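You operate a simulated robot arm through the tools that you are given. There is no shell and no other tool.

You are at the controls of a simulated two-armed robot. One attempt, no reset.

## Task
Snag the tray: press home the three proud parts and lock the board.
Fine: look over the relay, the fuse carrier, the grommet and the capacitor. Turn the blue button over the board. The clamp screw stays slack for the wiring.

It is judged by the outcome, as a careful person would: the job done as asked, and still so three seconds after it is handed in. It fails if anything else is knocked over, pushed out of place, dropped, spilled or broken.

## Robot
Two 7-joint arms with two-finger parallel grippers on one trunk, on a base that drives. Base frame: it is fixed to the floor where the robot stands at the start and does not move with it; the origin is under the middle of the robot, x ahead of it, y to its left, z up; the surface under the hand at the start is at about z = 81. Readings come in cm, degrees, newtons and seconds.
The left shoulder is at the start at [-8.2, 11.9, 85.1], the right one opposite. With the tool pointing down near the work surface each hand reaches from about 16 to 58 cm from the robot's upright axis, wherever it stands, measured 20 degrees to its own side. Places, roughly: blue turn button [60, 0, 80]; clamp screw [60, -10, 80]. Payload 3.43 kg a hand.
Tool frame (each hand has its own): the origin (TCP) lies between the finger pads and is the grasp point; the fingertips stand 3 cm ahead of it; z points along the fingers, y is the line along which they close. Largest opening 9.4 cm; finger width 2.8, thickness 1; the body of the gripper, 5 by 9.6 cm, starts 5.5 cm behind the TCP.
Orientation is told as [roll, pitch, yaw] about the base's x, y, z axes, in that order, counted from this pose: with the fingers straight down and closing along the base's y, the tool's x points along the base's -x, its y along +y and its z along -z.

## Interface
- The arms move only by the tool nudge_tool. It takes "left_moves", "right_moves" or both (then of equal length, played together; a hand with none holds still); each is a list of rows, each a list of 7 numbers: the shift along the tool's x, y, z in mm, then the turn, a rotation vector about the tool's x, y, z in rad, then the finger opening in mm, from 0 to 94. In form: [[x, y, z, wx, wy, wz, fingers], ...]. A call has 1 to 20 rows; each row shifts and turns the commanded pose from where the row before left it, along the tool's axes as they then stand. A row lasts 0.2 s, in which the tool goes at most 5 cm and 8.6 degrees; a call with a longer step from one row to the next is refused whole, and so is a gripper value outside its range. Where a pose cannot be reached the arm comes as near as it can. A force on the tool above 40 N (or 10 N above the force at the start of the call, whichever is more), or a blocked arm, ends the call early, and 0.2 s more pass. The fingers move at their own pace (about 15.3 cm/s each) and stop on an object; they squeeze with about 26 N. The grip force told is the motor's: it shows also when the fingers shut on nothing. Time passes only in rows, and 0.2 s behind the last, so rows that do not move let the fingers close. The reply holds the time, the measured pose of the TCP, the force on the tool along the base axes, the opening and the grip force, in the units named above and with some noise, with the torque about the TCP (base axes, N m) and any sound that the robot's microphone picked up, and new pictures: "show" is both (left out), scene, wrist or none (wrist: the cameras of the hands that moved).
- Cameras (640 x 400 px; columns grow to the right, rows downward): "scene" is now at [3.49, 1.28, 156.11]; the picture's right is [-0.12, -0.99, 0.00], its down [-0.73, 0.09, -0.68] and it looks along [0.67, -0.08, -0.74] (base axes); focal length 288 px, centre (320, 200). "left" rides on the left gripper at [7.6, -1.4, -10.2] in its tool frame; the picture's right is [0.18, 0.98, 0.00], its down [-0.75, 0.14, -0.64] and it looks along [-0.63, 0.12, 0.77] (tool axes); focal length 243 px, centre (320, 200). "right" rides on the right gripper at [7.6, 1.4, -10.2] in its tool frame; the picture's right is [-0.18, 0.98, 0.00], its down [-0.75, -0.14, -0.64] and it looks along [-0.63, -0.12, 0.77] (tool axes); focal length 243 px, centre (320, 200). There is no depth. A picture from a camera that has moved, and an enlarged one, comes with that camera's place and axes in the base frame and with its lens. The place of the scene camera against the robot may be out by one fixed shift of up to 2.5 cm in any direction.
- slide_trunk(by): slides the trunk up (or, below 0, down) by that many cm; the arms and the scene camera ride with it, the base frame stays. It gives what a move gives, with no picture.
- drive_base(legs): drives the robot by 1 to 6 legs, each [ahead, left, turn to the left] in cm, cm and degrees, along the robot's own axes; the way and the turn of a leg run together, so that a leg with both is an arc; at most 150 cm and 180 degrees a leg. The arms and the cameras ride along, it lands a little off, and it stops where it bumps. It gives what a move gives, and a new picture of the scene camera.
- pan_tilt(pan, tilt): turns the head with the scene camera to pan (to the left, within 143 degrees either way) and tilt (down, from -29 to 69), counted from straight ahead of the robot. It gives what a move gives, and a new picture of the scene camera.
- enlarge(camera, box): a new picture of the part [left, top, right, bottom] of that camera's present view, enlarged. It takes no simulated time.
- job_done(): hands the job in; it is judged then, once.

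Places have to be worked out from the pictures, the camera data and where the tool is seen. Open the grippers and draw the arms clear of the work before you hand the job in, unless the task says otherwise.

The tools are called after ">>>" by a JSON object that holds its "api" and its "payload". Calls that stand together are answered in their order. nudge_tool: Moves the arms, as the interface text tells. Its arguments: {"type":"object","properties":{"left_moves":{"type":"array","items":{"type":"array","items":{"type":"number"}}},"right_moves":{"type":"array","items":{"type":"array","items":{"type":"number"}}},"show":{"type":"string","enum":["both","scene","wrist","none"]}},"required":[]} The other tools are called the same way: slide_trunk (by) slides the trunk up or down; drive_base (legs) drives the base; pan_tilt (pan, tilt) turns the head that bears the scene camera; enlarge (camera, box) takes an enlarged picture of a part of a camera's view; job_done () hands the job in.

At the start:

```text
time_s: 0.0
left_eef_pos: [28.26, 9.6, 119.63]
left_tool_rot: [0.1, 0.0, 0.1]
left_wrist_force: [-0.3, -0.2, -0.8]
left_wrist_torque: [-0.01, 0.03, -0.01]
left_gripper_width: 9.42
left_grasp_force: 0.0
right_eef_pos: [32.11, -16.92, 119.66]
right_tool_rot: [-0.1, 0.1, 0.1]
right_wrist_force: [0.3, -0.5, -0.3]
right_wrist_torque: [0.0, 0.0, -0.01]
right_gripper_width: 9.38
right_grasp_force: 0.0
trunk travel left (down, up): [-27.5, 6.0]
robot x, y, heading: [0.16, -0.01, 0.3]
head pan, tilt: [-6.9, 47.4]
```

scene: 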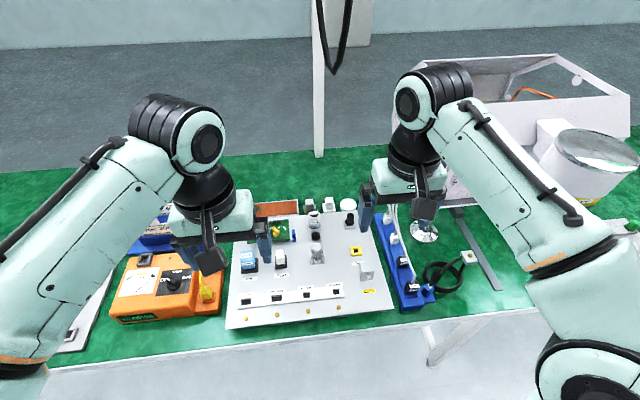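
right: 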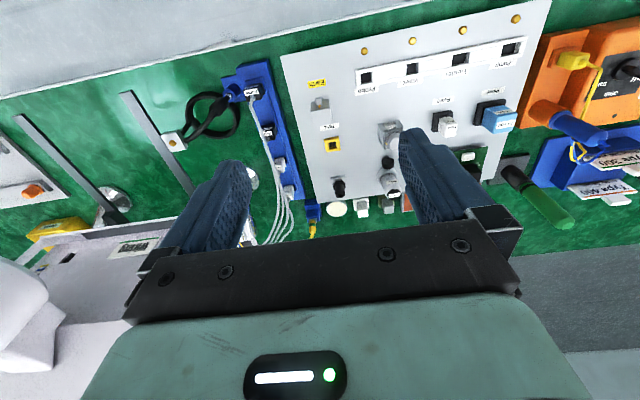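
left: 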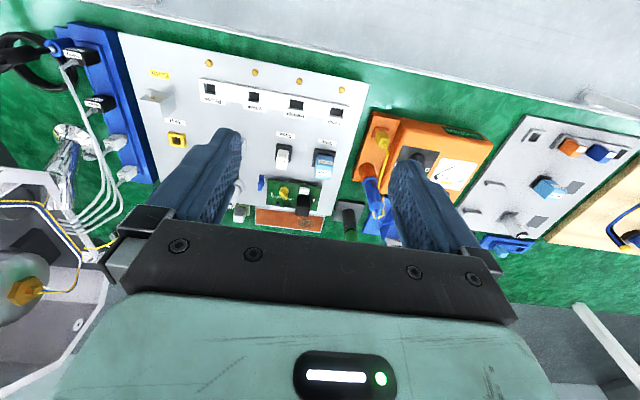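

The pictures show a grey tray with small parts in front of the robot. I enlarge the scene and both wrist views to identify the parts.

>>> {"api": "enlarge", "payload": {"camera": "scene", "box": [220, 190, 400, 330]}}

>>> {"api": "enlarge", "payload": {"camera": "right", "box": [280, 0, 560, 220]}}

>>> {"api": "enlarge", "payload": {"camera": "left", "box": [110, 20, 380, 240]}}

```text
2.86 times, centred on (310, 260) of scene
camera zoom: at [3.49, 1.28, 156.11], right [-0.12, -0.99, 0.0], down [-0.73, 0.09, -0.68], along [0.67, -0.08, -0.74], focal length 822 px, centre (349, 29)
```

zoom: 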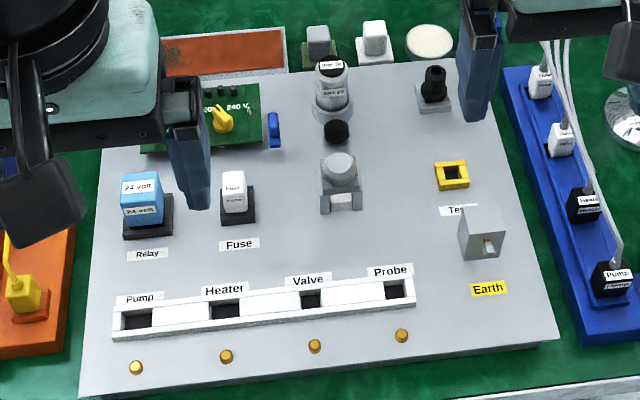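

```text
1.82 times, centred on (420, 110) of right
camera zoom: at [24.57, -15.57, 129.86], right [0.18, 0.98, 0.0], down [0.75, -0.14, 0.64], along [0.63, -0.12, -0.77], focal length 441 px, centre (138, 364)
```

zoom: 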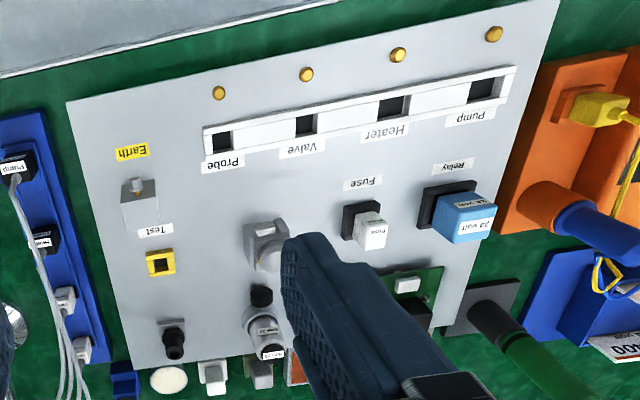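

```text
1.82 times, centred on (245, 130) of left
camera zoom: at [20.46, 8.0, 129.8], right [-0.18, 0.98, 0.0], down [0.75, 0.14, 0.64], along [0.63, 0.12, -0.77], focal length 441 px, centre (456, 327)
```

zoom: 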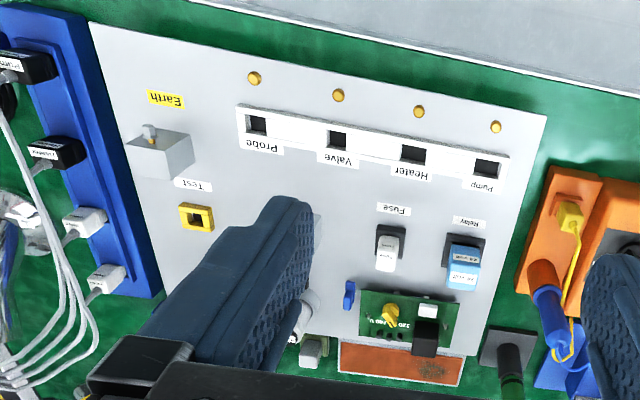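

The tray carries a relay, a fuse, a clamp or capacitor, a grommet-like part, and a PCB with a blue button. I move both arms outward so the scene camera can see the tray clearly.

>>> {"api": "nudge_tool", "payload": {"left_moves": [[0, 40, 0, 0, 0, 0, 20], [0, 40, 0, 0, 0, 0, 0], [0, 40, 0, 0, 0, 0, 0], [0, 40, 0, 0, 0, 0, 0], [0, 40, 0, 0, 0, 0, 0]], "right_moves": [[0, -40, 0, 0, 0, 0, 20], [0, -40, 0, 0, 0, 0, 0], [0, -40, 0, 0, 0, 0, 0], [0, -40, 0, 0, 0, 0, 0], [0, -30, 0, 0, 0, 0, 0]], "show": "scene"}}

```text
time_s: 1.2
left_eef_pos: [28.23, 29.82, 119.69]
left_tool_rot: [0.0, 0.0, -0.1]
left_wrist_force: [0.1, -0.5, 0.1]
left_wrist_torque: [-0.05, -0.04, -0.02]
left_gripper_width: 0.0
left_grasp_force: 26.3
right_eef_pos: [32.06, -36.12, 119.74]
right_tool_rot: [-0.2, 0.0, -0.1]
right_wrist_force: [-0.2, -0.2, 1.1]
right_wrist_torque: [-0.02, 0.0, 0.02]
right_gripper_width: 0.02
right_grasp_force: 26.4
trunk travel left (down, up): [-27.5, 6.0]
robot x, y, heading: [-0.25, -0.05, 0.1]
head pan, tilt: [-6.9, 47.4]
camera scene: at [3.51, 1.31, 156.11], right [-0.12, -0.99, 0.0], down [-0.73, 0.09, -0.68], along [0.67, -0.08, -0.74], focal length 288 px, centre (320, 200)
```

scene: 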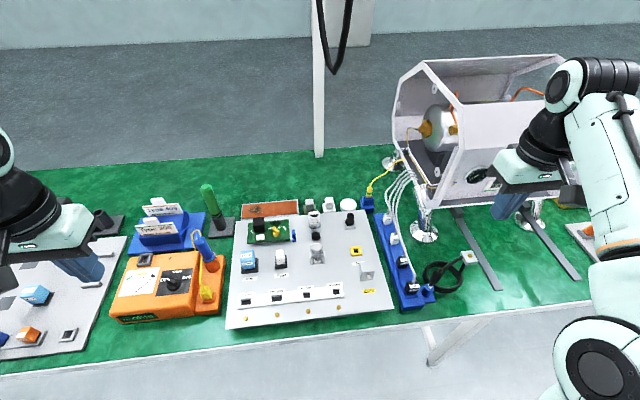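

The tray is in clear view now, so I enlarge it and the surrounding items.

>>> {"api": "enlarge", "payload": {"camera": "scene", "box": [225, 195, 325, 275]}}

>>> {"api": "enlarge", "payload": {"camera": "scene", "box": [285, 190, 385, 270]}}

>>> {"api": "enlarge", "payload": {"camera": "scene", "box": [0, 180, 240, 360]}}

```text
5.00 times, centred on (275, 235) of scene
camera zoom: at [3.51, 1.31, 156.11], right [-0.12, -0.99, 0.0], down [-0.73, 0.09, -0.68], along [0.67, -0.08, -0.74], focal length 1438 px, centre (545, 25)
```

zoom: 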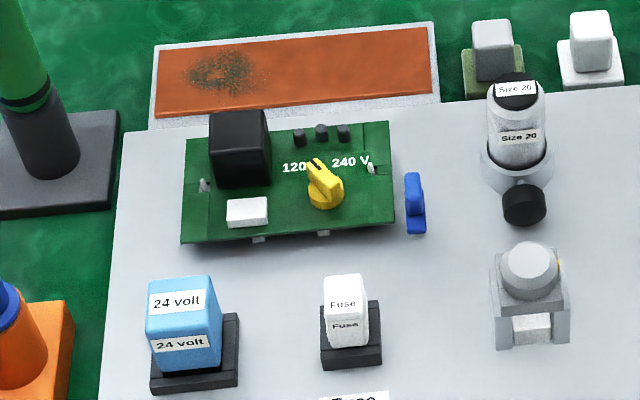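

```text
5.00 times, centred on (335, 230) of scene
camera zoom: at [3.51, 1.31, 156.11], right [-0.12, -0.99, 0.0], down [-0.73, 0.09, -0.68], along [0.67, -0.08, -0.74], focal length 1438 px, centre (245, 50)
```

zoom: 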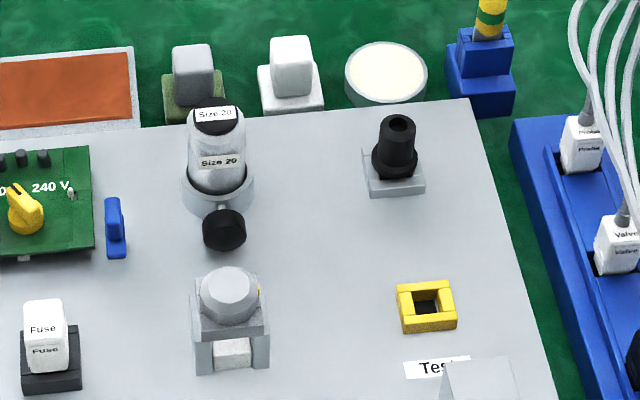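

```text
2.22 times, centred on (120, 270) of scene
camera zoom: at [3.51, 1.31, 156.11], right [-0.12, -0.99, 0.0], down [-0.73, 0.09, -0.68], along [0.67, -0.08, -0.74], focal length 639 px, centre (764, 44)
```

zoom: 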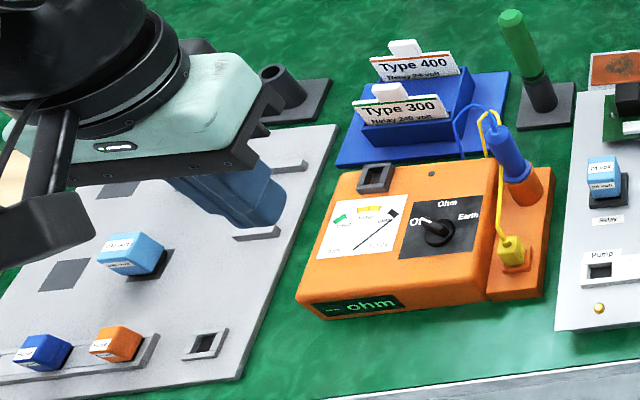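

The parts are identified: the relay "24 volt", the fuse, the "Size 20" capacitor with its black clamp knob, the black grommet at the right, and the blue button beside the PCB. The work lies near the limit of reach, so I bring the arms in a little and then drive closer.

>>> {"api": "nudge_tool", "payload": {"right_moves": [[0, 40, 0, 0, 0, 0, 0], [0, 40, 0, 0, 0, 0, 0], [0, 40, 0, 0, 0, 0, 0], [0, 40, 0, 0, 0, 0, 0], [0, 20, 0, 0, 0, 0, 0]], "show": "none"}}

>>> {"api": "drive_base", "payload": {"legs": [[10, 0, 0]]}}

```text
time_s: 2.4
left_eef_pos: [28.12, 29.68, 119.56]
left_tool_rot: [0.0, -0.1, 0.1]
left_wrist_force: [0.8, -0.2, 0.7]
left_wrist_torque: [0.0, 0.02, 0.01]
left_gripper_width: 0.0
left_grasp_force: 26.1
right_eef_pos: [32.03, -17.99, 119.72]
right_tool_rot: [0.0, 0.0, -0.2]
right_wrist_force: [-0.1, -0.1, 0.0]
right_wrist_torque: [0.0, 0.02, 0.04]
right_gripper_width: 0.02
right_grasp_force: 26.1
trunk travel left (down, up): [-27.5, 6.0]
robot x, y, heading: [0.15, -0.17, -0.2]
head pan, tilt: [-6.9, 47.4]
```

```text
time_s: 3.5
left_eef_pos: [38.05, 29.73, 119.68]
left_tool_rot: [0.0, 0.0, -0.1]
left_wrist_force: [1.2, 0.9, 0.3]
left_wrist_torque: [0.04, 0.01, -0.02]
left_gripper_width: 0.02
left_grasp_force: 25.6
right_eef_pos: [42.01, -17.95, 119.63]
right_tool_rot: [0.0, 0.0, -0.1]
right_wrist_force: [0.4, 0.8, 0.3]
right_wrist_torque: [-0.02, 0.0, 0.01]
right_gripper_width: 0.0
right_grasp_force: 26.3
trunk travel left (down, up): [-27.5, 6.0]
robot x, y, heading: [9.62, 0.02, 0.1]
head pan, tilt: [-6.9, 47.4]
camera scene: at [13.39, 1.27, 156.1], right [-0.12, -0.99, 0.0], down [-0.73, 0.09, -0.68], along [0.67, -0.08, -0.74], focal length 288 px, centre (320, 200)
```

scene: 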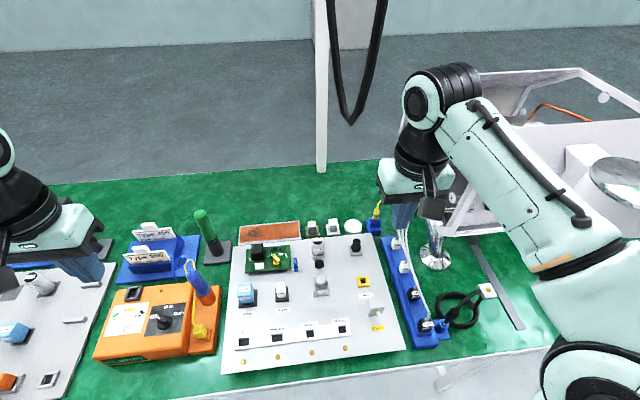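

The drive went cleanly and the tray is nearer. I lower the right hand over the near part of the tray for a close, lower-angle view.

>>> {"api": "nudge_tool", "payload": {"right_moves": [[20, 30, 40, 0, 0, 0, 0], [20, 30, 40, 0, 0, 0, 0], [20, 30, 40, 0, 0, 0, 0], [10, 30, 40, 0, 0, 0, 0], [0, 0, 0, 0, 0, 0, 0]], "show": "wrist"}}

```text
refused: row 1 steps farther than a row can; nothing moved
```

Each row may cover at most 5 cm, so I split the move into smaller steps.

>>> {"api": "nudge_tool", "payload": {"right_moves": [[15, 25, 32, 0, 0, 0, 0], [15, 25, 32, 0, 0, 0, 0], [15, 25, 32, 0, 0, 0, 0], [15, 25, 32, 0, 0, 0, 0], [10, 20, 32, 0, 0, 0, 0], [0, 0, 0, 0, 0, 0, 0]], "show": "both"}}

```text
time_s: 5.0
left_eef_pos: [37.97, 29.62, 119.74]
left_tool_rot: [-0.1, 0.0, -0.1]
left_wrist_force: [1.2, -0.2, -1.1]
left_wrist_torque: [0.0, -0.02, 0.02]
left_gripper_width: 0.0
left_grasp_force: 25.8
right_eef_pos: [35.0, -5.81, 103.69]
right_tool_rot: [0.1, -0.2, -0.1]
right_wrist_force: [0.1, -0.4, -0.3]
right_wrist_torque: [0.01, 0.03, -0.01]
right_gripper_width: 0.0
right_grasp_force: 25.5
trunk travel left (down, up): [-27.5, 6.0]
robot x, y, heading: [9.83, 0.1, -0.2]
head pan, tilt: [-6.9, 47.4]
camera scene: at [13.35, 1.25, 156.11], right [-0.12, -0.99, 0.0], down [-0.73, 0.09, -0.68], along [0.67, -0.08, -0.74], focal length 288 px, centre (320, 200)
camera right: at [27.43, -4.31, 113.85], right [0.19, 0.98, 0.0], down [0.75, -0.14, 0.64], along [0.63, -0.12, -0.77], focal length 243 px, centre (320, 200)
```

scene: 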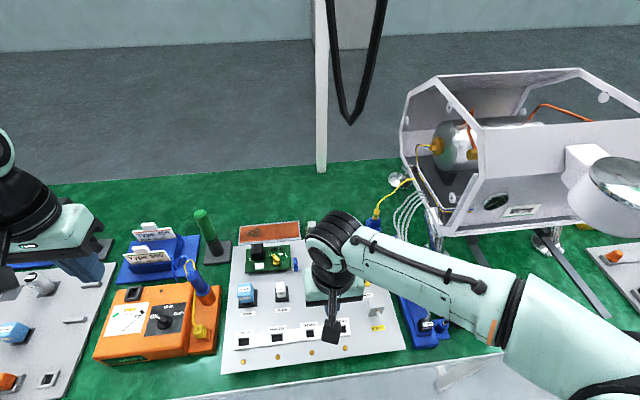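
right: 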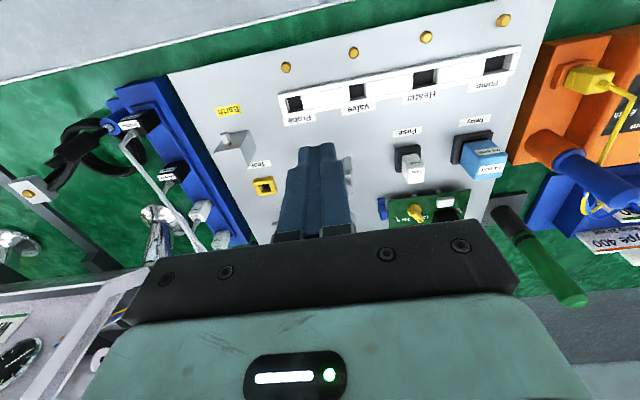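

From here the relay, fuse and PCB are visible at close range. I enlarge those regions.

>>> {"api": "enlarge", "payload": {"camera": "right", "box": [370, 110, 530, 210]}}

>>> {"api": "enlarge", "payload": {"camera": "right", "box": [370, 180, 490, 255]}}

>>> {"api": "enlarge", "payload": {"camera": "scene", "box": [220, 215, 320, 315]}}

```text
4.00 times, centred on (450, 160) of right
camera zoom: at [27.43, -4.31, 113.85], right [0.19, 0.98, 0.0], down [0.75, -0.14, 0.64], along [0.63, -0.12, -0.77], focal length 970 px, centre (-200, 360)
```

zoom: 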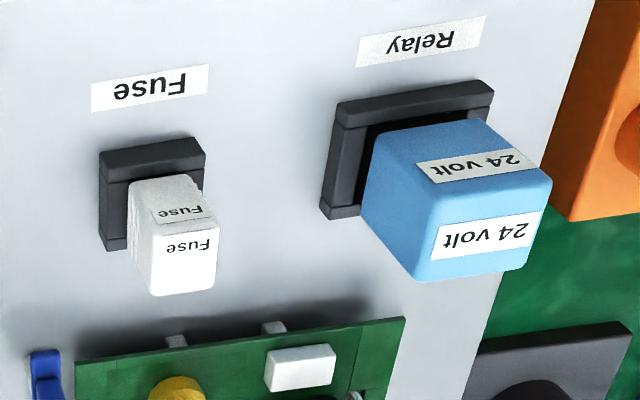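

```text
5.33 times, centred on (430, 218) of right
camera zoom: at [27.43, -4.31, 113.85], right [0.19, 0.98, 0.0], down [0.75, -0.14, 0.64], along [0.63, -0.12, -0.77], focal length 1294 px, centre (-267, 107)
```

zoom: 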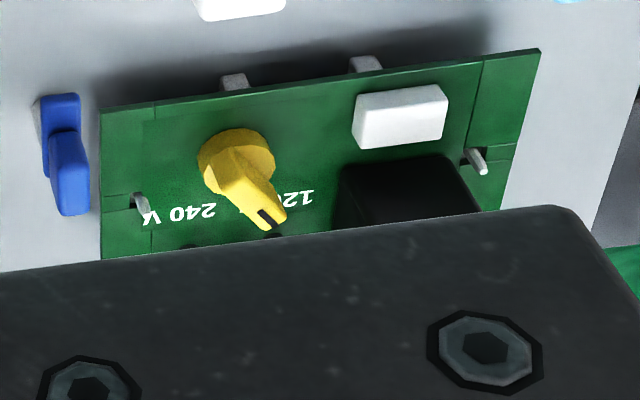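

```text
4.00 times, centred on (270, 265) of scene
camera zoom: at [13.35, 1.25, 156.11], right [-0.12, -0.99, 0.0], down [-0.73, 0.09, -0.68], along [0.67, -0.08, -0.74], focal length 1150 px, centre (520, -60)
```

zoom: 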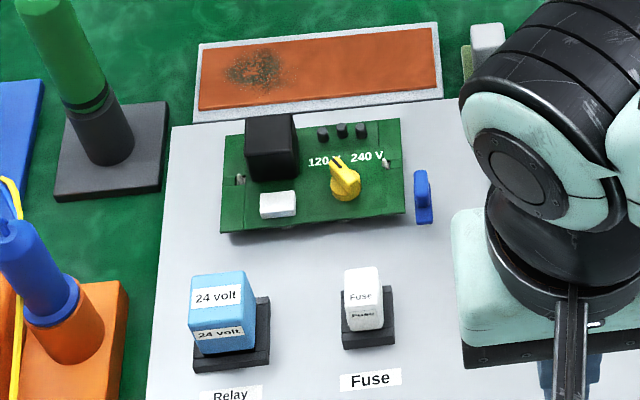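

The relay and fuse stand in dark sockets, but how far they sit in is not clear. I pitch the right hand forward to get a flatter viewing angle across the tray.

>>> {"api": "nudge_tool", "payload": {"right_moves": [[-20, -10, 10, 0, -0.13, 0, 0], [-20, -10, 10, 0, -0.13, 0, 0], [-20, -10, 10, 0, -0.13, 0, 0], [-10, -10, 10, 0, -0.13, 0, 0], [0, 0, 0, 0, 0, 0, 0]], "show": "wrist"}}

```text
time_s: 6.2
left_eef_pos: [38.04, 29.68, 119.67]
left_tool_rot: [0.1, 0.0, 0.0]
left_wrist_force: [-0.1, -0.3, 0.2]
left_wrist_torque: [0.01, -0.01, 0.0]
left_gripper_width: 0.01
left_grasp_force: 26.2
right_eef_pos: [42.62, -10.03, 101.05]
right_tool_rot: [-0.1, -29.9, -0.1]
right_wrist_force: [0.3, -0.4, 0.0]
right_wrist_torque: [0.0, 0.04, -0.01]
right_gripper_width: 0.0
right_grasp_force: 26.0
trunk travel left (down, up): [-27.5, 6.0]
robot x, y, heading: [9.73, 0.15, 0.1]
head pan, tilt: [-6.9, 47.4]
camera right: at [30.9, -8.51, 106.04], right [0.16, 0.98, 0.09], down [0.33, -0.14, 0.93], along [0.93, -0.12, -0.35], focal length 243 px, centre (320, 200)
```

right: 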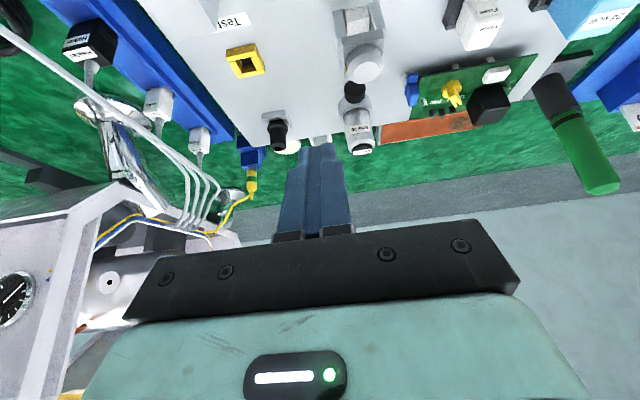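

The flatter view shows all four parts. I enlarge each one.

>>> {"api": "enlarge", "payload": {"camera": "right", "box": [320, 0, 420, 165]}}

>>> {"api": "enlarge", "payload": {"camera": "right", "box": [240, 90, 320, 165]}}

>>> {"api": "enlarge", "payload": {"camera": "right", "box": [395, 0, 640, 140]}}

```text
2.42 times, centred on (370, 82) of right
camera zoom: at [30.9, -8.51, 106.04], right [0.16, 0.98, 0.09], down [0.33, -0.14, 0.93], along [0.93, -0.12, -0.35], focal length 588 px, centre (199, 485)
```

zoom: 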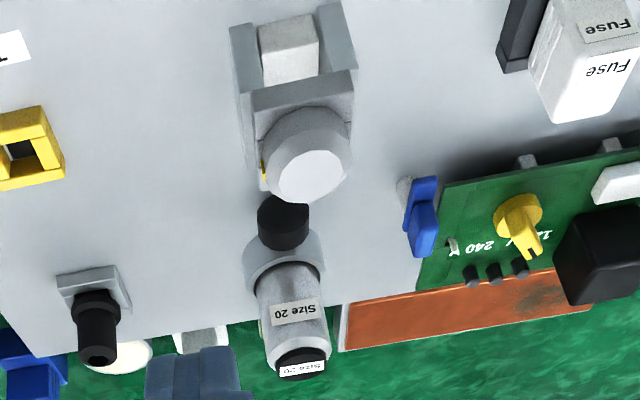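

```text
5.33 times, centred on (280, 128) of right
camera zoom: at [30.9, -8.51, 106.04], right [0.16, 0.98, 0.09], down [0.33, -0.14, 0.93], along [0.93, -0.12, -0.35], focal length 1294 px, centre (533, 587)
```

zoom: 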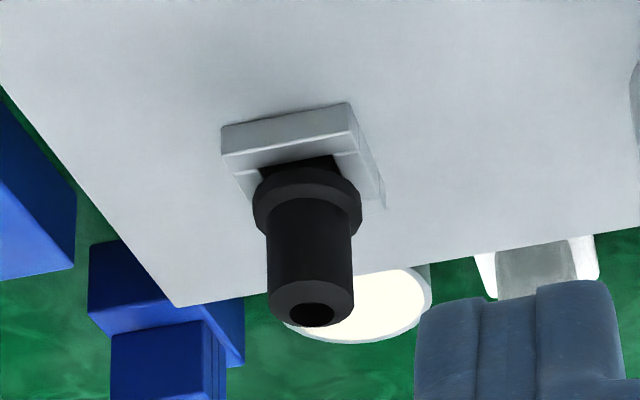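

```text
2.61 times, centred on (518, 70) of right
camera zoom: at [30.9, -8.51, 106.04], right [0.16, 0.98, 0.09], down [0.33, -0.14, 0.93], along [0.93, -0.12, -0.35], focal length 634 px, centre (-196, 540)
```

zoom: 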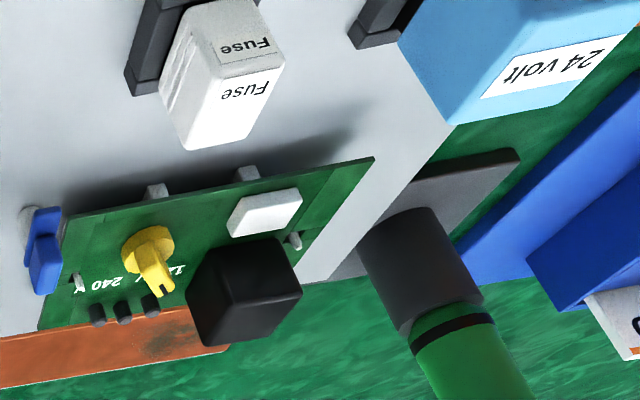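

The grommet's flange clearly stands above its plate, so it is proud. I shift the right hand left and lower to look at the fuse and relay sockets more closely.

>>> {"api": "nudge_tool", "payload": {"right_moves": [[8, 40, 12, 0, 0, 0, 0], [8, 40, 12, 0, 0, 0, 0], [9, 40, 14, 0, 0, 0, 0], [0, 10, 5, 0, 0, 0, 0], [0, 0, 0, 0, 0, 0, 0]], "show": "wrist"}}

>>> {"api": "enlarge", "payload": {"camera": "right", "box": [280, 0, 440, 100]}}

>>> {"api": "enlarge", "payload": {"camera": "right", "box": [400, 0, 560, 100]}}

```text
time_s: 7.3
left_eef_pos: [37.97, 29.71, 119.59]
left_tool_rot: [0.0, 0.0, 0.0]
left_wrist_force: [1.1, 0.6, 0.3]
left_wrist_torque: [-0.02, 0.0, -0.01]
left_gripper_width: 0.0
left_grasp_force: 26.0
right_eef_pos: [42.45, 3.1, 96.11]
right_tool_rot: [0.1, -30.0, 0.0]
right_wrist_force: [0.3, 0.4, -0.4]
right_wrist_torque: [0.0, -0.03, 0.01]
right_gripper_width: 0.0
right_grasp_force: 26.1
trunk travel left (down, up): [-27.5, 6.0]
robot x, y, heading: [10.0, 0.25, -0.1]
head pan, tilt: [-6.9, 47.4]
camera right: at [30.85, 4.5, 101.14], right [0.16, 0.98, 0.09], down [0.33, -0.14, 0.93], along [0.93, -0.12, -0.35], focal length 243 px, centre (320, 200)
```

right: 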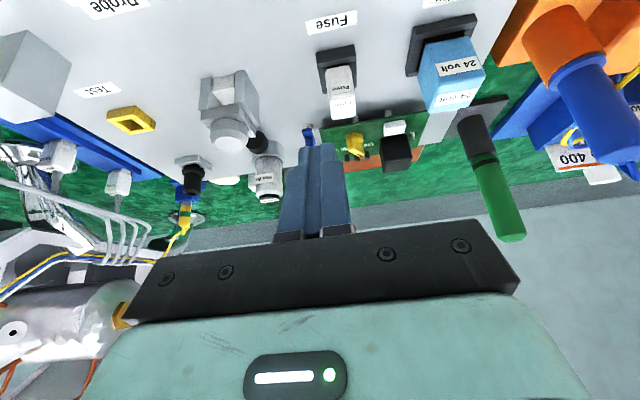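

```text
4.00 times, centred on (360, 50) of right
camera zoom: at [30.85, 4.5, 101.14], right [0.16, 0.98, 0.09], down [0.33, -0.14, 0.93], along [0.93, -0.12, -0.35], focal length 970 px, centre (160, 800)
```

zoom: 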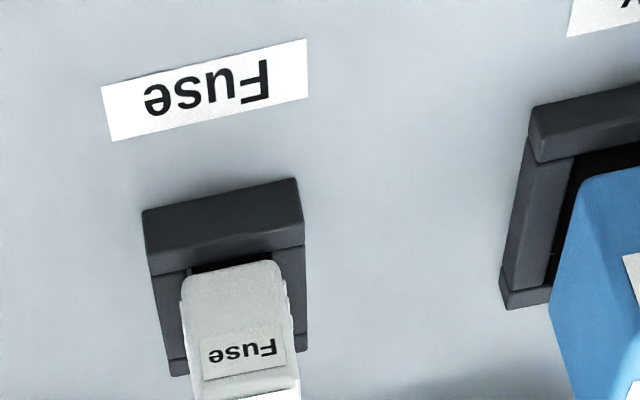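

```text
4.00 times, centred on (480, 50) of right
camera zoom: at [30.85, 4.5, 101.14], right [0.16, 0.98, 0.09], down [0.33, -0.14, 0.93], along [0.93, -0.12, -0.35], focal length 970 px, centre (-320, 800)
```

zoom: 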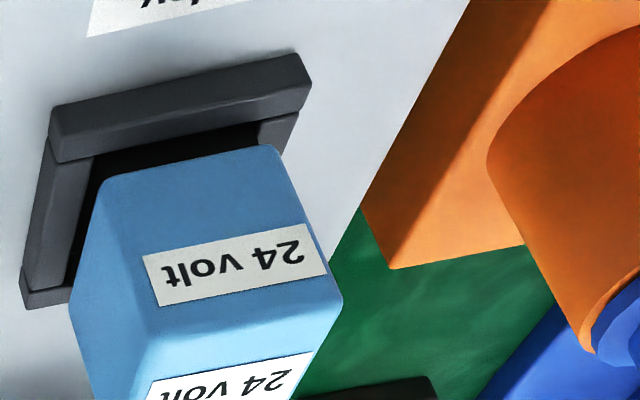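

Triangulating from two views gives fuse top ≈ (48.0, 5.0, 86.4), relay top ≈ (48.6, 14.3, 87), capacitor top ≈ (59.5, −5.8, 88.6), grommet top ≈ (61, −18, 85) and button ≈ (55.5, 1, 84). I set the right hand upright above the fuse with its fingers closed.

>>> {"api": "nudge_tool", "payload": {"right_moves": [[0, 0, 0, 0, 0.131, 0, 0], [0, 0, 0, 0, 0.131, 0, 0], [0, 0, 0, 0, 0.131, 0, 0], [0, 0, 0, 0, 0.131, 0, 0], [-30, 10, 10, 0, 0, 0, 0], [-25, 9, 20, 0, 0, 0, 0], [0, 0, 0, 0, 0, 0, 0]], "show": "both"}}

>>> {"api": "enlarge", "payload": {"camera": "right", "box": [240, 80, 440, 240]}}

```text
time_s: 8.9
left_eef_pos: [37.92, 29.65, 119.61]
left_tool_rot: [0.0, 0.0, 0.0]
left_wrist_force: [0.5, 0.8, 0.0]
left_wrist_torque: [0.01, 0.0, 0.02]
left_gripper_width: 0.0
left_grasp_force: 25.7
right_eef_pos: [48.05, 4.88, 92.94]
right_tool_rot: [0.0, 0.3, -0.1]
right_wrist_force: [-0.5, -0.2, -0.1]
right_wrist_torque: [0.02, -0.03, -0.02]
right_gripper_width: 0.02
right_grasp_force: 25.6
trunk travel left (down, up): [-27.5, 6.0]
robot x, y, heading: [10.13, 0.25, -0.1]
head pan, tilt: [-6.9, 47.4]
camera scene: at [13.32, 1.25, 156.11], right [-0.12, -0.99, 0.0], down [-0.73, 0.09, -0.68], along [0.67, -0.08, -0.74], focal length 288 px, centre (320, 200)
camera right: at [40.52, 6.39, 103.14], right [0.19, 0.98, 0.0], down [0.76, -0.14, 0.64], along [0.63, -0.12, -0.77], focal length 243 px, centre (320, 200)
```

scene: 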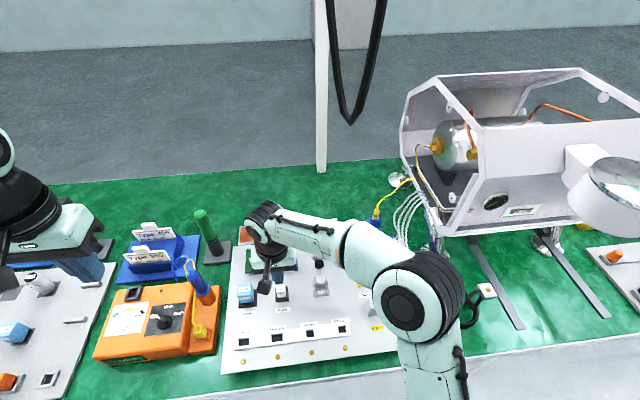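
right: 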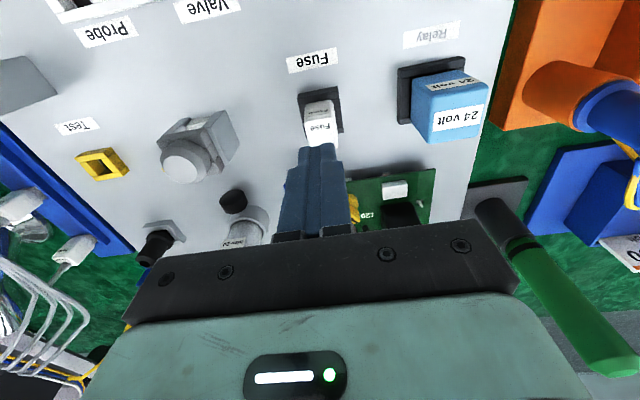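

```text
2.50 times, centred on (340, 160) of right
camera zoom: at [40.52, 6.39, 103.14], right [0.19, 0.98, 0.0], down [0.76, -0.14, 0.64], along [0.63, -0.12, -0.77], focal length 606 px, centre (270, 300)
```

zoom: 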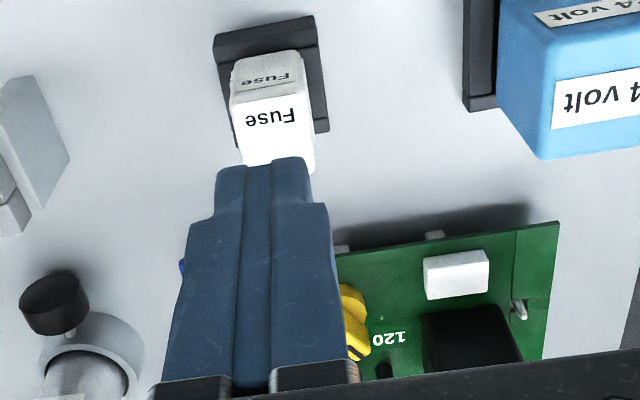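

The tip is about 3.5 cm above the fuse and lined up with it. I descend to just above the part, then in small steps until contact shows in the force.

>>> {"api": "nudge_tool", "payload": {"right_moves": [[0, 0, 10, 0, 0, 0, 0], [0, 0, 10, 0, 0, 0, 0], [0, 0, 8, 0, 0, 0, 0], [0, 0, 2, 0, 0, 0, 0], [0, 0, 2, 0, 0, 0, 0], [0, 0, 2, 0, 0, 0, 0], [0, 0, 0, 0, 0, 0, 0]], "show": "wrist"}}

>>> {"api": "enlarge", "payload": {"camera": "right", "box": [240, 80, 440, 240]}}

```text
time_s: 10.6
left_eef_pos: [38.1, 29.69, 119.54]
left_tool_rot: [0.0, 0.1, -0.1]
left_wrist_force: [0.4, 0.1, -1.0]
left_wrist_torque: [0.01, 0.02, 0.01]
left_gripper_width: 0.01
left_grasp_force: 26.0
right_eef_pos: [47.92, 5.01, 89.66]
right_tool_rot: [0.1, 0.1, -0.2]
right_wrist_force: [0.2, -0.5, 6.6]
right_wrist_torque: [0.01, -0.07, 0.01]
right_gripper_width: 0.01
right_grasp_force: 26.3
trunk travel left (down, up): [-27.5, 6.0]
robot x, y, heading: [9.95, -0.17, -0.1]
head pan, tilt: [-6.9, 47.4]
camera right: at [40.47, 6.41, 99.83], right [0.19, 0.98, 0.0], down [0.75, -0.14, 0.64], along [0.63, -0.12, -0.77], focal length 243 px, centre (320, 200)
```

right: 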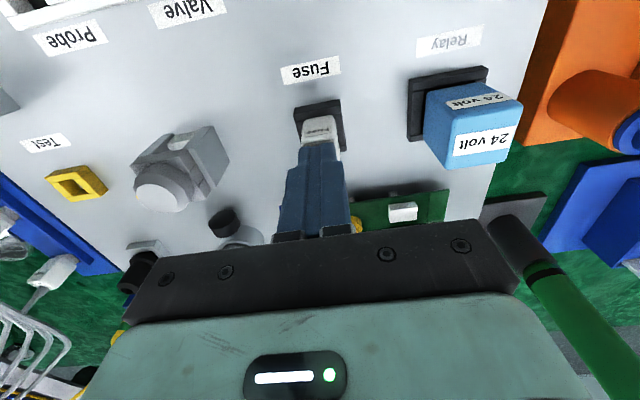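

```text
2.50 times, centred on (340, 160) of right
camera zoom: at [40.47, 6.41, 99.83], right [0.19, 0.98, 0.0], down [0.75, -0.14, 0.64], along [0.63, -0.12, -0.77], focal length 606 px, centre (270, 300)
```

zoom: 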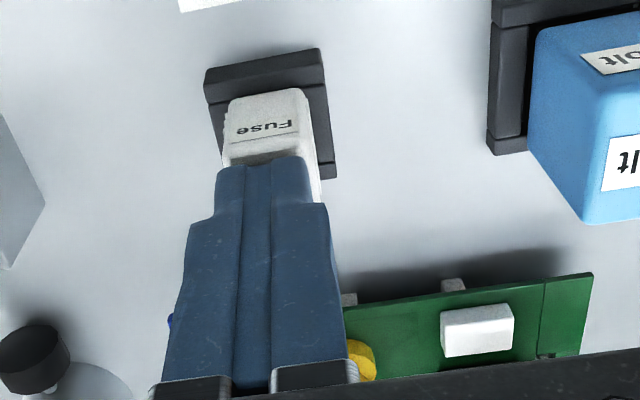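

Contact shows as 6.6 N with the tip at z≈86.66. I press further in 1 mm steps and watch whether the part yields.

>>> {"api": "nudge_tool", "payload": {"right_moves": [[0, 0, 1, 0, 0, 0, 0], [0, 0, 1, 0, 0, 0, 0], [0, 0, 0, 0, 0, 0, 0]], "show": "none"}}

>>> {"api": "nudge_tool", "payload": {"right_moves": [[0, 0, 1, 0, 0, 0, 0], [0, 0, 1, 0, 0, 0, 0], [0, 0, 0, 0, 0, 0, 0]], "show": "none"}}

```text
time_s: 11.3
left_eef_pos: [37.99, 29.68, 119.71]
left_tool_rot: [-0.1, -0.1, -0.1]
left_wrist_force: [0.1, 0.7, 0.3]
left_wrist_torque: [0.04, -0.01, 0.0]
left_gripper_width: 0.0
left_grasp_force: 25.5
right_eef_pos: [47.93, 4.94, 89.56]
right_tool_rot: [0.2, 0.1, -0.1]
right_wrist_force: [1.1, -0.3, 22.0]
right_wrist_torque: [-0.04, -0.08, 0.01]
right_gripper_width: 0.02
right_grasp_force: 26.1
trunk travel left (down, up): [-27.5, 6.0]
robot x, y, heading: [9.79, 0.19, -0.2]
head pan, tilt: [-6.9, 47.4]
```

```text
time_s: 12.2
left_eef_pos: [38.06, 29.65, 119.58]
left_tool_rot: [0.0, -0.1, -0.1]
left_wrist_force: [1.0, 0.4, 0.3]
left_wrist_torque: [-0.01, -0.03, 0.04]
left_gripper_width: 0.01
left_grasp_force: 26.5
right_eef_pos: [47.98, 4.91, 89.57]
right_tool_rot: [0.5, -0.2, -0.2]
right_wrist_force: [-4.7, -1.5, 12.9]
right_wrist_torque: [-0.1, 0.31, -0.02]
right_gripper_width: 0.0
right_grasp_force: 25.8
trunk travel left (down, up): [-27.5, 6.0]
robot x, y, heading: [9.56, 0.32, -0.3]
head pan, tilt: [-6.9, 47.4]
stopped in row 3 (right hand): the force on the tool passed its limit at 40 N (the readings are from after the stop); the commanded pose is now the measured one
```

The force rose steeply with almost no travel, so the fuse seems already home. I back off and look at it from the hand camera.

>>> {"api": "nudge_tool", "payload": {"right_moves": [[0, 0, -10, 0, 0, 0, 0], [0, 0, -20, 0, 0, 0, 0], [0, -30, -10, 0, 0, 0, 0], [0, 0, 0, 0, 0, 0, 0]], "show": "wrist"}}

>>> {"api": "enlarge", "payload": {"camera": "right", "box": [300, 60, 540, 210]}}

```text
time_s: 13.2
left_eef_pos: [38.05, 29.68, 119.64]
left_tool_rot: [-0.1, -0.1, -0.1]
left_wrist_force: [0.8, 0.1, 0.8]
left_wrist_torque: [-0.01, 0.01, -0.01]
left_gripper_width: 0.0
left_grasp_force: 26.4
right_eef_pos: [48.0, 1.97, 93.33]
right_tool_rot: [0.2, -0.1, -0.1]
right_wrist_force: [-0.4, -0.2, -0.2]
right_wrist_torque: [-0.04, -0.02, 0.0]
right_gripper_width: 0.0
right_grasp_force: 25.7
trunk travel left (down, up): [-27.5, 6.0]
robot x, y, heading: [9.72, 0.11, -0.2]
head pan, tilt: [-6.9, 47.4]
camera right: at [40.47, 3.42, 103.54], right [0.19, 0.98, 0.0], down [0.75, -0.15, 0.64], along [0.63, -0.12, -0.77], focal length 243 px, centre (320, 200)
```

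right: 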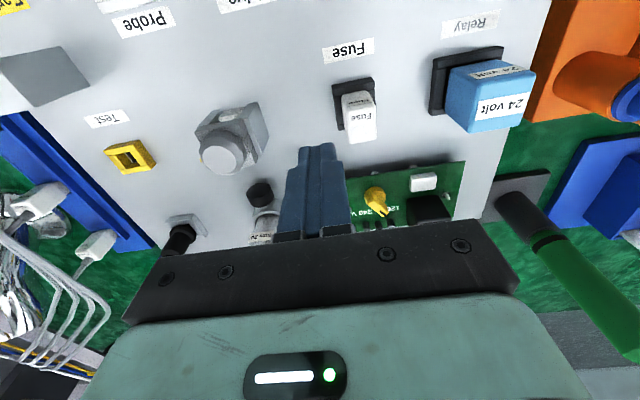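

```text
2.67 times, centred on (420, 135) of right
camera zoom: at [40.47, 3.42, 103.54], right [0.19, 0.98, 0.0], down [0.75, -0.15, 0.64], along [0.63, -0.12, -0.77], focal length 647 px, centre (53, 373)
```

zoom: 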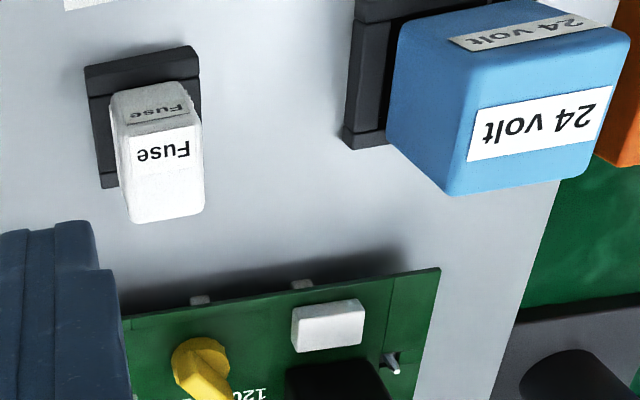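

The fuse stands straight and did not move under 40 N. Next comes the relay with the left hand, so I clear the right hand to the right and bring the left hand above the relay.

>>> {"api": "nudge_tool", "payload": {"left_moves": [[-25, -35, 0, 0, 0, 0, 0], [-25, -35, 0, 0, 0, 0, 0], [-25, -35, 0, 0, 0, 0, 0], [-30, -25, 20, 0, 0, 0, 0], [0, -23, 40, 0, 0, 0, 0], [0, 0, 45, 0, 0, 0, 0], [0, 0, 45, 0, 0, 0, 0], [0, 0, 45, 0, 0, 0, 0], [0, 0, 25, 0, 0, 0, 0], [0, 0, 0, 0, 0, 0, 0]], "right_moves": [[0, -40, -20, 0, 0, 0, 0], [0, -40, -20, 0, 0, 0, 0], [0, -40, -20, 0, 0, 0, 0], [0, 0, 0, 0, 0, 0, 0], [0, 0, 0, 0, 0, 0, 0], [0, 0, 0, 0, 0, 0, 0], [0, 0, 0, 0, 0, 0, 0], [0, 0, 0, 0, 0, 0, 0], [0, 0, 0, 0, 0, 0, 0], [0, 0, 0, 0, 0, 0, 0]], "show": "both"}}

>>> {"api": "enlarge", "payload": {"camera": "left", "box": [220, 80, 420, 240]}}

```text
time_s: 15.4
left_eef_pos: [48.47, 14.15, 97.71]
left_tool_rot: [0.0, 0.0, -0.1]
left_wrist_force: [0.3, -0.4, 0.4]
left_wrist_torque: [-0.02, 0.02, -0.01]
left_gripper_width: 0.02
left_grasp_force: 25.8
right_eef_pos: [48.28, -10.11, 99.29]
right_tool_rot: [0.4, -0.1, -0.2]
right_wrist_force: [0.0, -0.1, 0.2]
right_wrist_torque: [0.0, -0.01, -0.01]
right_gripper_width: 0.0
right_grasp_force: 25.8
trunk travel left (down, up): [-27.5, 6.0]
robot x, y, heading: [9.9, 0.18, 0.1]
head pan, tilt: [-6.9, 47.4]
camera scene: at [13.36, 1.27, 156.11], right [-0.12, -0.99, 0.0], down [-0.73, 0.09, -0.68], along [0.67, -0.08, -0.74], focal length 288 px, centre (320, 200)
camera right: at [40.64, -8.65, 109.52], right [0.19, 0.98, 0.0], down [0.75, -0.15, 0.64], along [0.63, -0.12, -0.77], focal length 243 px, centre (320, 200)
camera left: at [40.81, 12.69, 107.84], right [-0.18, 0.98, 0.0], down [0.75, 0.14, 0.64], along [0.63, 0.12, -0.77], focal length 243 px, centre (320, 200)
```

scene: 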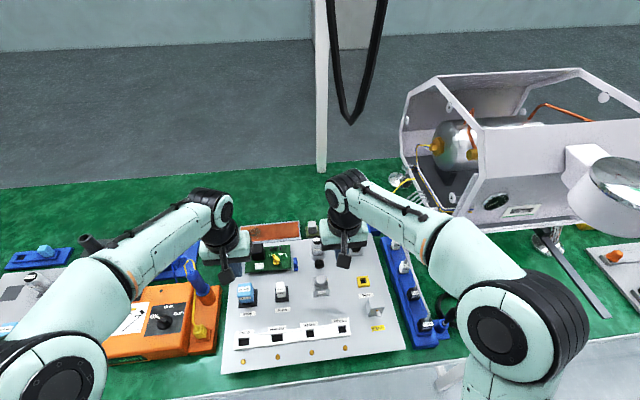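
right: 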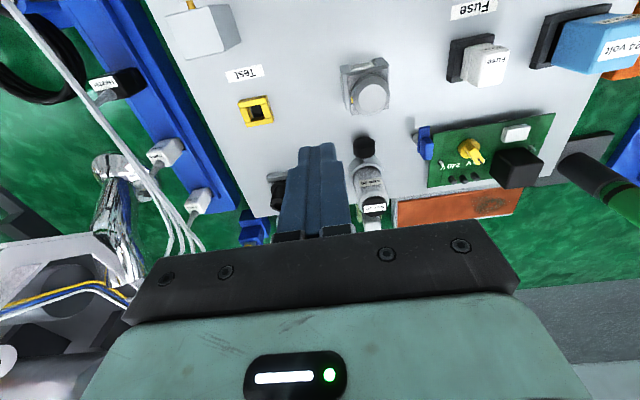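
left: 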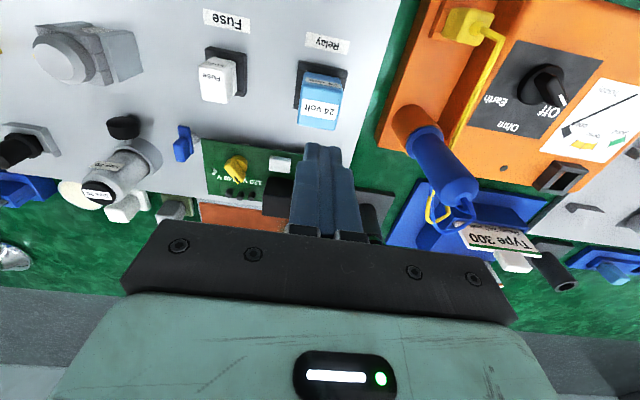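

```text
2.50 times, centred on (320, 160) of left
camera zoom: at [40.81, 12.69, 107.84], right [-0.18, 0.98, 0.0], down [0.75, 0.14, 0.64], along [0.63, 0.12, -0.77], focal length 606 px, centre (320, 300)
```

zoom: 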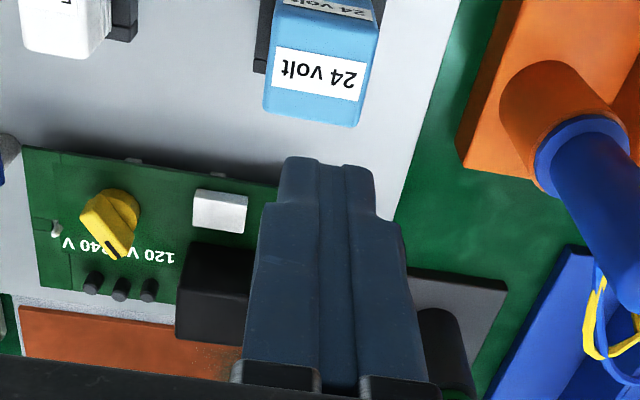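

The relay top from the left camera is ≈ (48.3, 14.1, 87), right under the left tip. I descend to contact.

>>> {"api": "nudge_tool", "payload": {"left_moves": [[0, 0, 25, 0, 0, 0, 0], [0, 0, 25, 0, 0, 0, 0], [0, 0, 15, 0, 0, 0, 0], [0, 0, 4, 0, 0, 0, 0], [0, 0, 3, 0, 0, 0, 0], [0, 0, 2, 0, 0, 0, 0], [0, 0, 0, 0, 0, 0, 0]], "show": "wrist"}}

>>> {"api": "enlarge", "payload": {"camera": "left", "box": [220, 80, 420, 240]}}

```text
time_s: 17.0
left_eef_pos: [48.57, 14.3, 90.31]
left_tool_rot: [0.0, 0.0, 0.0]
left_wrist_force: [-0.2, 0.4, 8.2]
left_wrist_torque: [-0.01, -0.01, 0.05]
left_gripper_width: 0.0
left_grasp_force: 25.2
right_eef_pos: [48.25, -10.11, 99.26]
right_tool_rot: [0.3, -0.2, -0.3]
right_wrist_force: [0.5, -0.3, -0.2]
right_wrist_torque: [0.0, 0.0, -0.01]
right_gripper_width: 0.0
right_grasp_force: 26.3
trunk travel left (down, up): [-27.5, 6.0]
robot x, y, heading: [9.69, 0.05, 0.0]
head pan, tilt: [-6.9, 47.4]
camera left: at [40.83, 12.78, 100.46], right [-0.18, 0.98, 0.0], down [0.75, 0.14, 0.64], along [0.63, 0.12, -0.77], focal length 243 px, centre (320, 200)
```

left: 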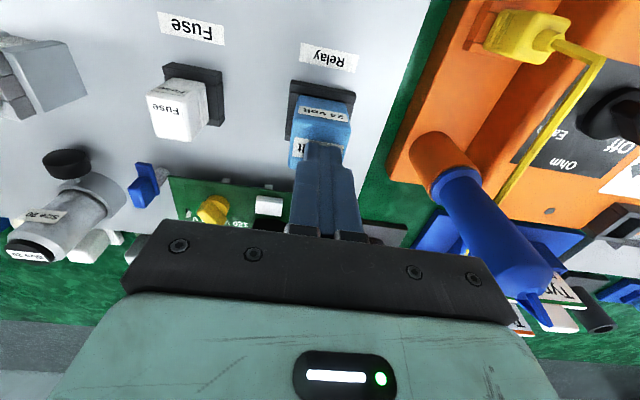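

```text
2.50 times, centred on (320, 160) of left
camera zoom: at [40.83, 12.78, 100.46], right [-0.18, 0.98, 0.0], down [0.75, 0.14, 0.64], along [0.63, 0.12, -0.77], focal length 606 px, centre (320, 300)
```

zoom: 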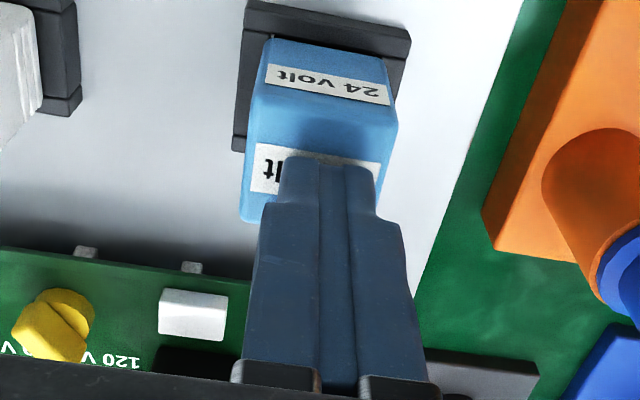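

Contact came at tip z≈87.3, but the tip is about 5 mm beyond the relay centre (≈ 48.0, 14.05). I lift slightly, recentre and press again.

>>> {"api": "nudge_tool", "payload": {"left_moves": [[0, 0, -6, 0, 0, 0, 0], [5, -2, 0, 0, 0, 0, 0], [0, 0, 4, 0, 0, 0, 0], [0, 0, 1, 0, 0, 0, 0], [0, 0, 1, 0, 0, 0, 0], [0, 0, 1, 0, 0, 0, 0], [0, 0, 0, 0, 0, 0, 0]], "show": "none"}}

>>> {"api": "nudge_tool", "payload": {"left_moves": [[0, 0, 1, 0, 0, 0, 0], [0, 0, 1, 0, 0, 0, 0], [0, 0, 0, 0, 0, 0, 0]], "show": "none"}}

```text
time_s: 18.6
left_eef_pos: [48.09, 14.06, 90.15]
left_tool_rot: [0.0, -0.1, 0.0]
left_wrist_force: [-1.5, 0.1, 7.6]
left_wrist_torque: [0.04, 0.06, 0.03]
left_gripper_width: 0.0
left_grasp_force: 26.2
right_eef_pos: [48.13, -10.04, 99.32]
right_tool_rot: [0.3, 0.0, -0.2]
right_wrist_force: [0.8, 0.6, 0.2]
right_wrist_torque: [0.02, 0.0, -0.03]
right_gripper_width: 0.01
right_grasp_force: 26.0
trunk travel left (down, up): [-27.5, 6.0]
robot x, y, heading: [9.98, -0.38, 0.0]
head pan, tilt: [-6.9, 47.4]
```

```text
time_s: 19.4
left_eef_pos: [48.0, 14.16, 90.04]
left_tool_rot: [0.1, -0.2, 0.0]
left_wrist_force: [-1.9, 0.4, 19.8]
left_wrist_torque: [0.04, 0.09, 0.0]
left_gripper_width: 0.0
left_grasp_force: 26.0
right_eef_pos: [47.98, -10.17, 99.31]
right_tool_rot: [0.3, -0.1, -0.2]
right_wrist_force: [0.0, -0.6, 0.5]
right_wrist_torque: [0.0, -0.01, -0.01]
right_gripper_width: 0.0
right_grasp_force: 26.2
trunk travel left (down, up): [-27.5, 6.0]
robot x, y, heading: [9.99, -0.41, -0.1]
head pan, tilt: [-6.9, 47.4]
```

The relay is yielding slightly, with 20 N at z 90.04. I keep pressing in small steps.

>>> {"api": "nudge_tool", "payload": {"left_moves": [[0, 0, 1, 0, 0, 0, 0], [0, 0, 1, 0, 0, 0, 0], [0, 0, 0, 0, 0, 0, 0]], "show": "none"}}

>>> {"api": "nudge_tool", "payload": {"left_moves": [[0, 0, 1, 0, 0, 0, 0], [0, 0, 1, 0, 0, 0, 0], [0, 0, 0, 0, 0, 0, 0]], "show": "wrist"}}

```text
time_s: 20.1
left_eef_pos: [48.1, 14.24, 89.98]
left_tool_rot: [-0.2, -0.3, 0.1]
left_wrist_force: [-6.3, 0.9, 14.9]
left_wrist_torque: [0.06, 0.38, -0.03]
left_gripper_width: 0.0
left_grasp_force: 26.2
right_eef_pos: [48.1, -10.12, 99.21]
right_tool_rot: [0.3, -0.1, -0.1]
right_wrist_force: [-0.5, 0.5, -0.8]
right_wrist_torque: [-0.01, 0.04, 0.02]
right_gripper_width: 0.0
right_grasp_force: 26.1
trunk travel left (down, up): [-27.5, 6.0]
robot x, y, heading: [9.98, -0.03, -0.5]
head pan, tilt: [-6.9, 47.4]
stopped in row 3 (left hand): the force on the tool passed its limit at 41 N (the readings are from after the stop); the commanded pose is now the measured one
```

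```text
time_s: 21.1
left_eef_pos: [48.05, 14.29, 90.14]
left_tool_rot: [-0.1, -0.6, 0.0]
left_wrist_force: [-7.8, 1.2, 16.6]
left_wrist_torque: [0.04, 0.5, 0.02]
left_gripper_width: 0.02
left_grasp_force: 26.6
right_eef_pos: [48.11, -10.01, 99.26]
right_tool_rot: [0.4, -0.2, -0.1]
right_wrist_force: [-0.4, -0.5, -0.1]
right_wrist_torque: [0.0, 0.0, 0.05]
right_gripper_width: 0.0
right_grasp_force: 26.1
trunk travel left (down, up): [-27.5, 6.0]
robot x, y, heading: [10.12, -0.28, 0.0]
head pan, tilt: [-6.9, 47.4]
stopped in row 3 (left hand): the force on the tool passed its limit at 41 N (the readings are from after the stop); the commanded pose is now the measured one
camera left: at [40.28, 12.66, 100.17], right [-0.18, 0.98, 0.0], down [0.75, 0.14, 0.65], along [0.64, 0.12, -0.76], focal length 243 px, centre (320, 200)
```

left: 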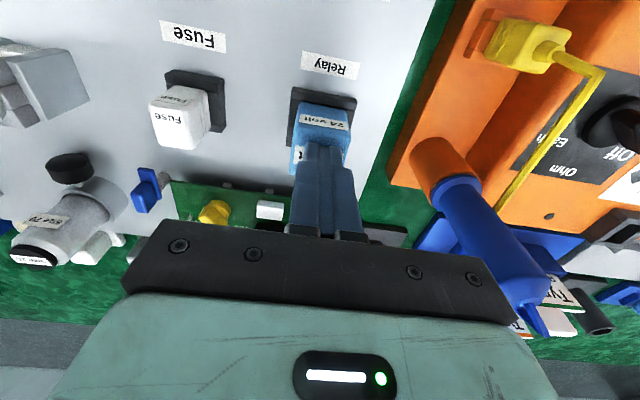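

At 40 N neither the relay nor the fuse moved more than about a millimetre. I lift the left hand and pitch it 45° to look at both sockets almost level.

>>> {"api": "nudge_tool", "payload": {"left_moves": [[0, 0, -15, 0, 0, 0, 0], [0, 0, -35, 0, 0, 0, 0], [20, -20, 0, 0, -0.131, 0, 0], [20, -20, 0, 0, -0.131, 0, 0], [0, 0, 0, 0, -0.131, 0, 0], [0, 0, 0, 0, -0.131, 0, 0], [0, 0, 0, 0, -0.131, 0, 0], [0, 0, 0, 0, -0.131, 0, 0], [0, 0, 0, 0, 0, 0, 0]], "show": "wrist"}}

```text
time_s: 23.1
left_eef_pos: [44.06, 10.15, 94.55]
left_tool_rot: [-0.1, -45.6, 0.1]
left_wrist_force: [0.4, -0.9, 0.2]
left_wrist_torque: [0.01, 0.01, -0.01]
left_gripper_width: 0.02
left_grasp_force: 25.8
right_eef_pos: [48.19, -10.06, 99.34]
right_tool_rot: [0.3, -0.1, 0.0]
right_wrist_force: [1.0, 0.1, 0.0]
right_wrist_torque: [0.02, 0.03, 0.0]
right_gripper_width: 0.0
right_grasp_force: 26.1
trunk travel left (down, up): [-27.5, 6.0]
robot x, y, heading: [9.69, -0.07, -0.1]
head pan, tilt: [-6.9, 47.4]
camera left: at [31.43, 8.6, 96.26], right [-0.13, 0.98, -0.13], down [0.07, 0.14, 0.99], along [0.99, 0.12, -0.09], focal length 243 px, centre (320, 200)
```

left: 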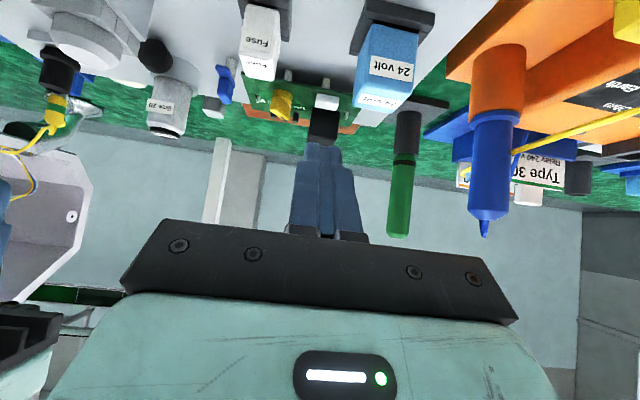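

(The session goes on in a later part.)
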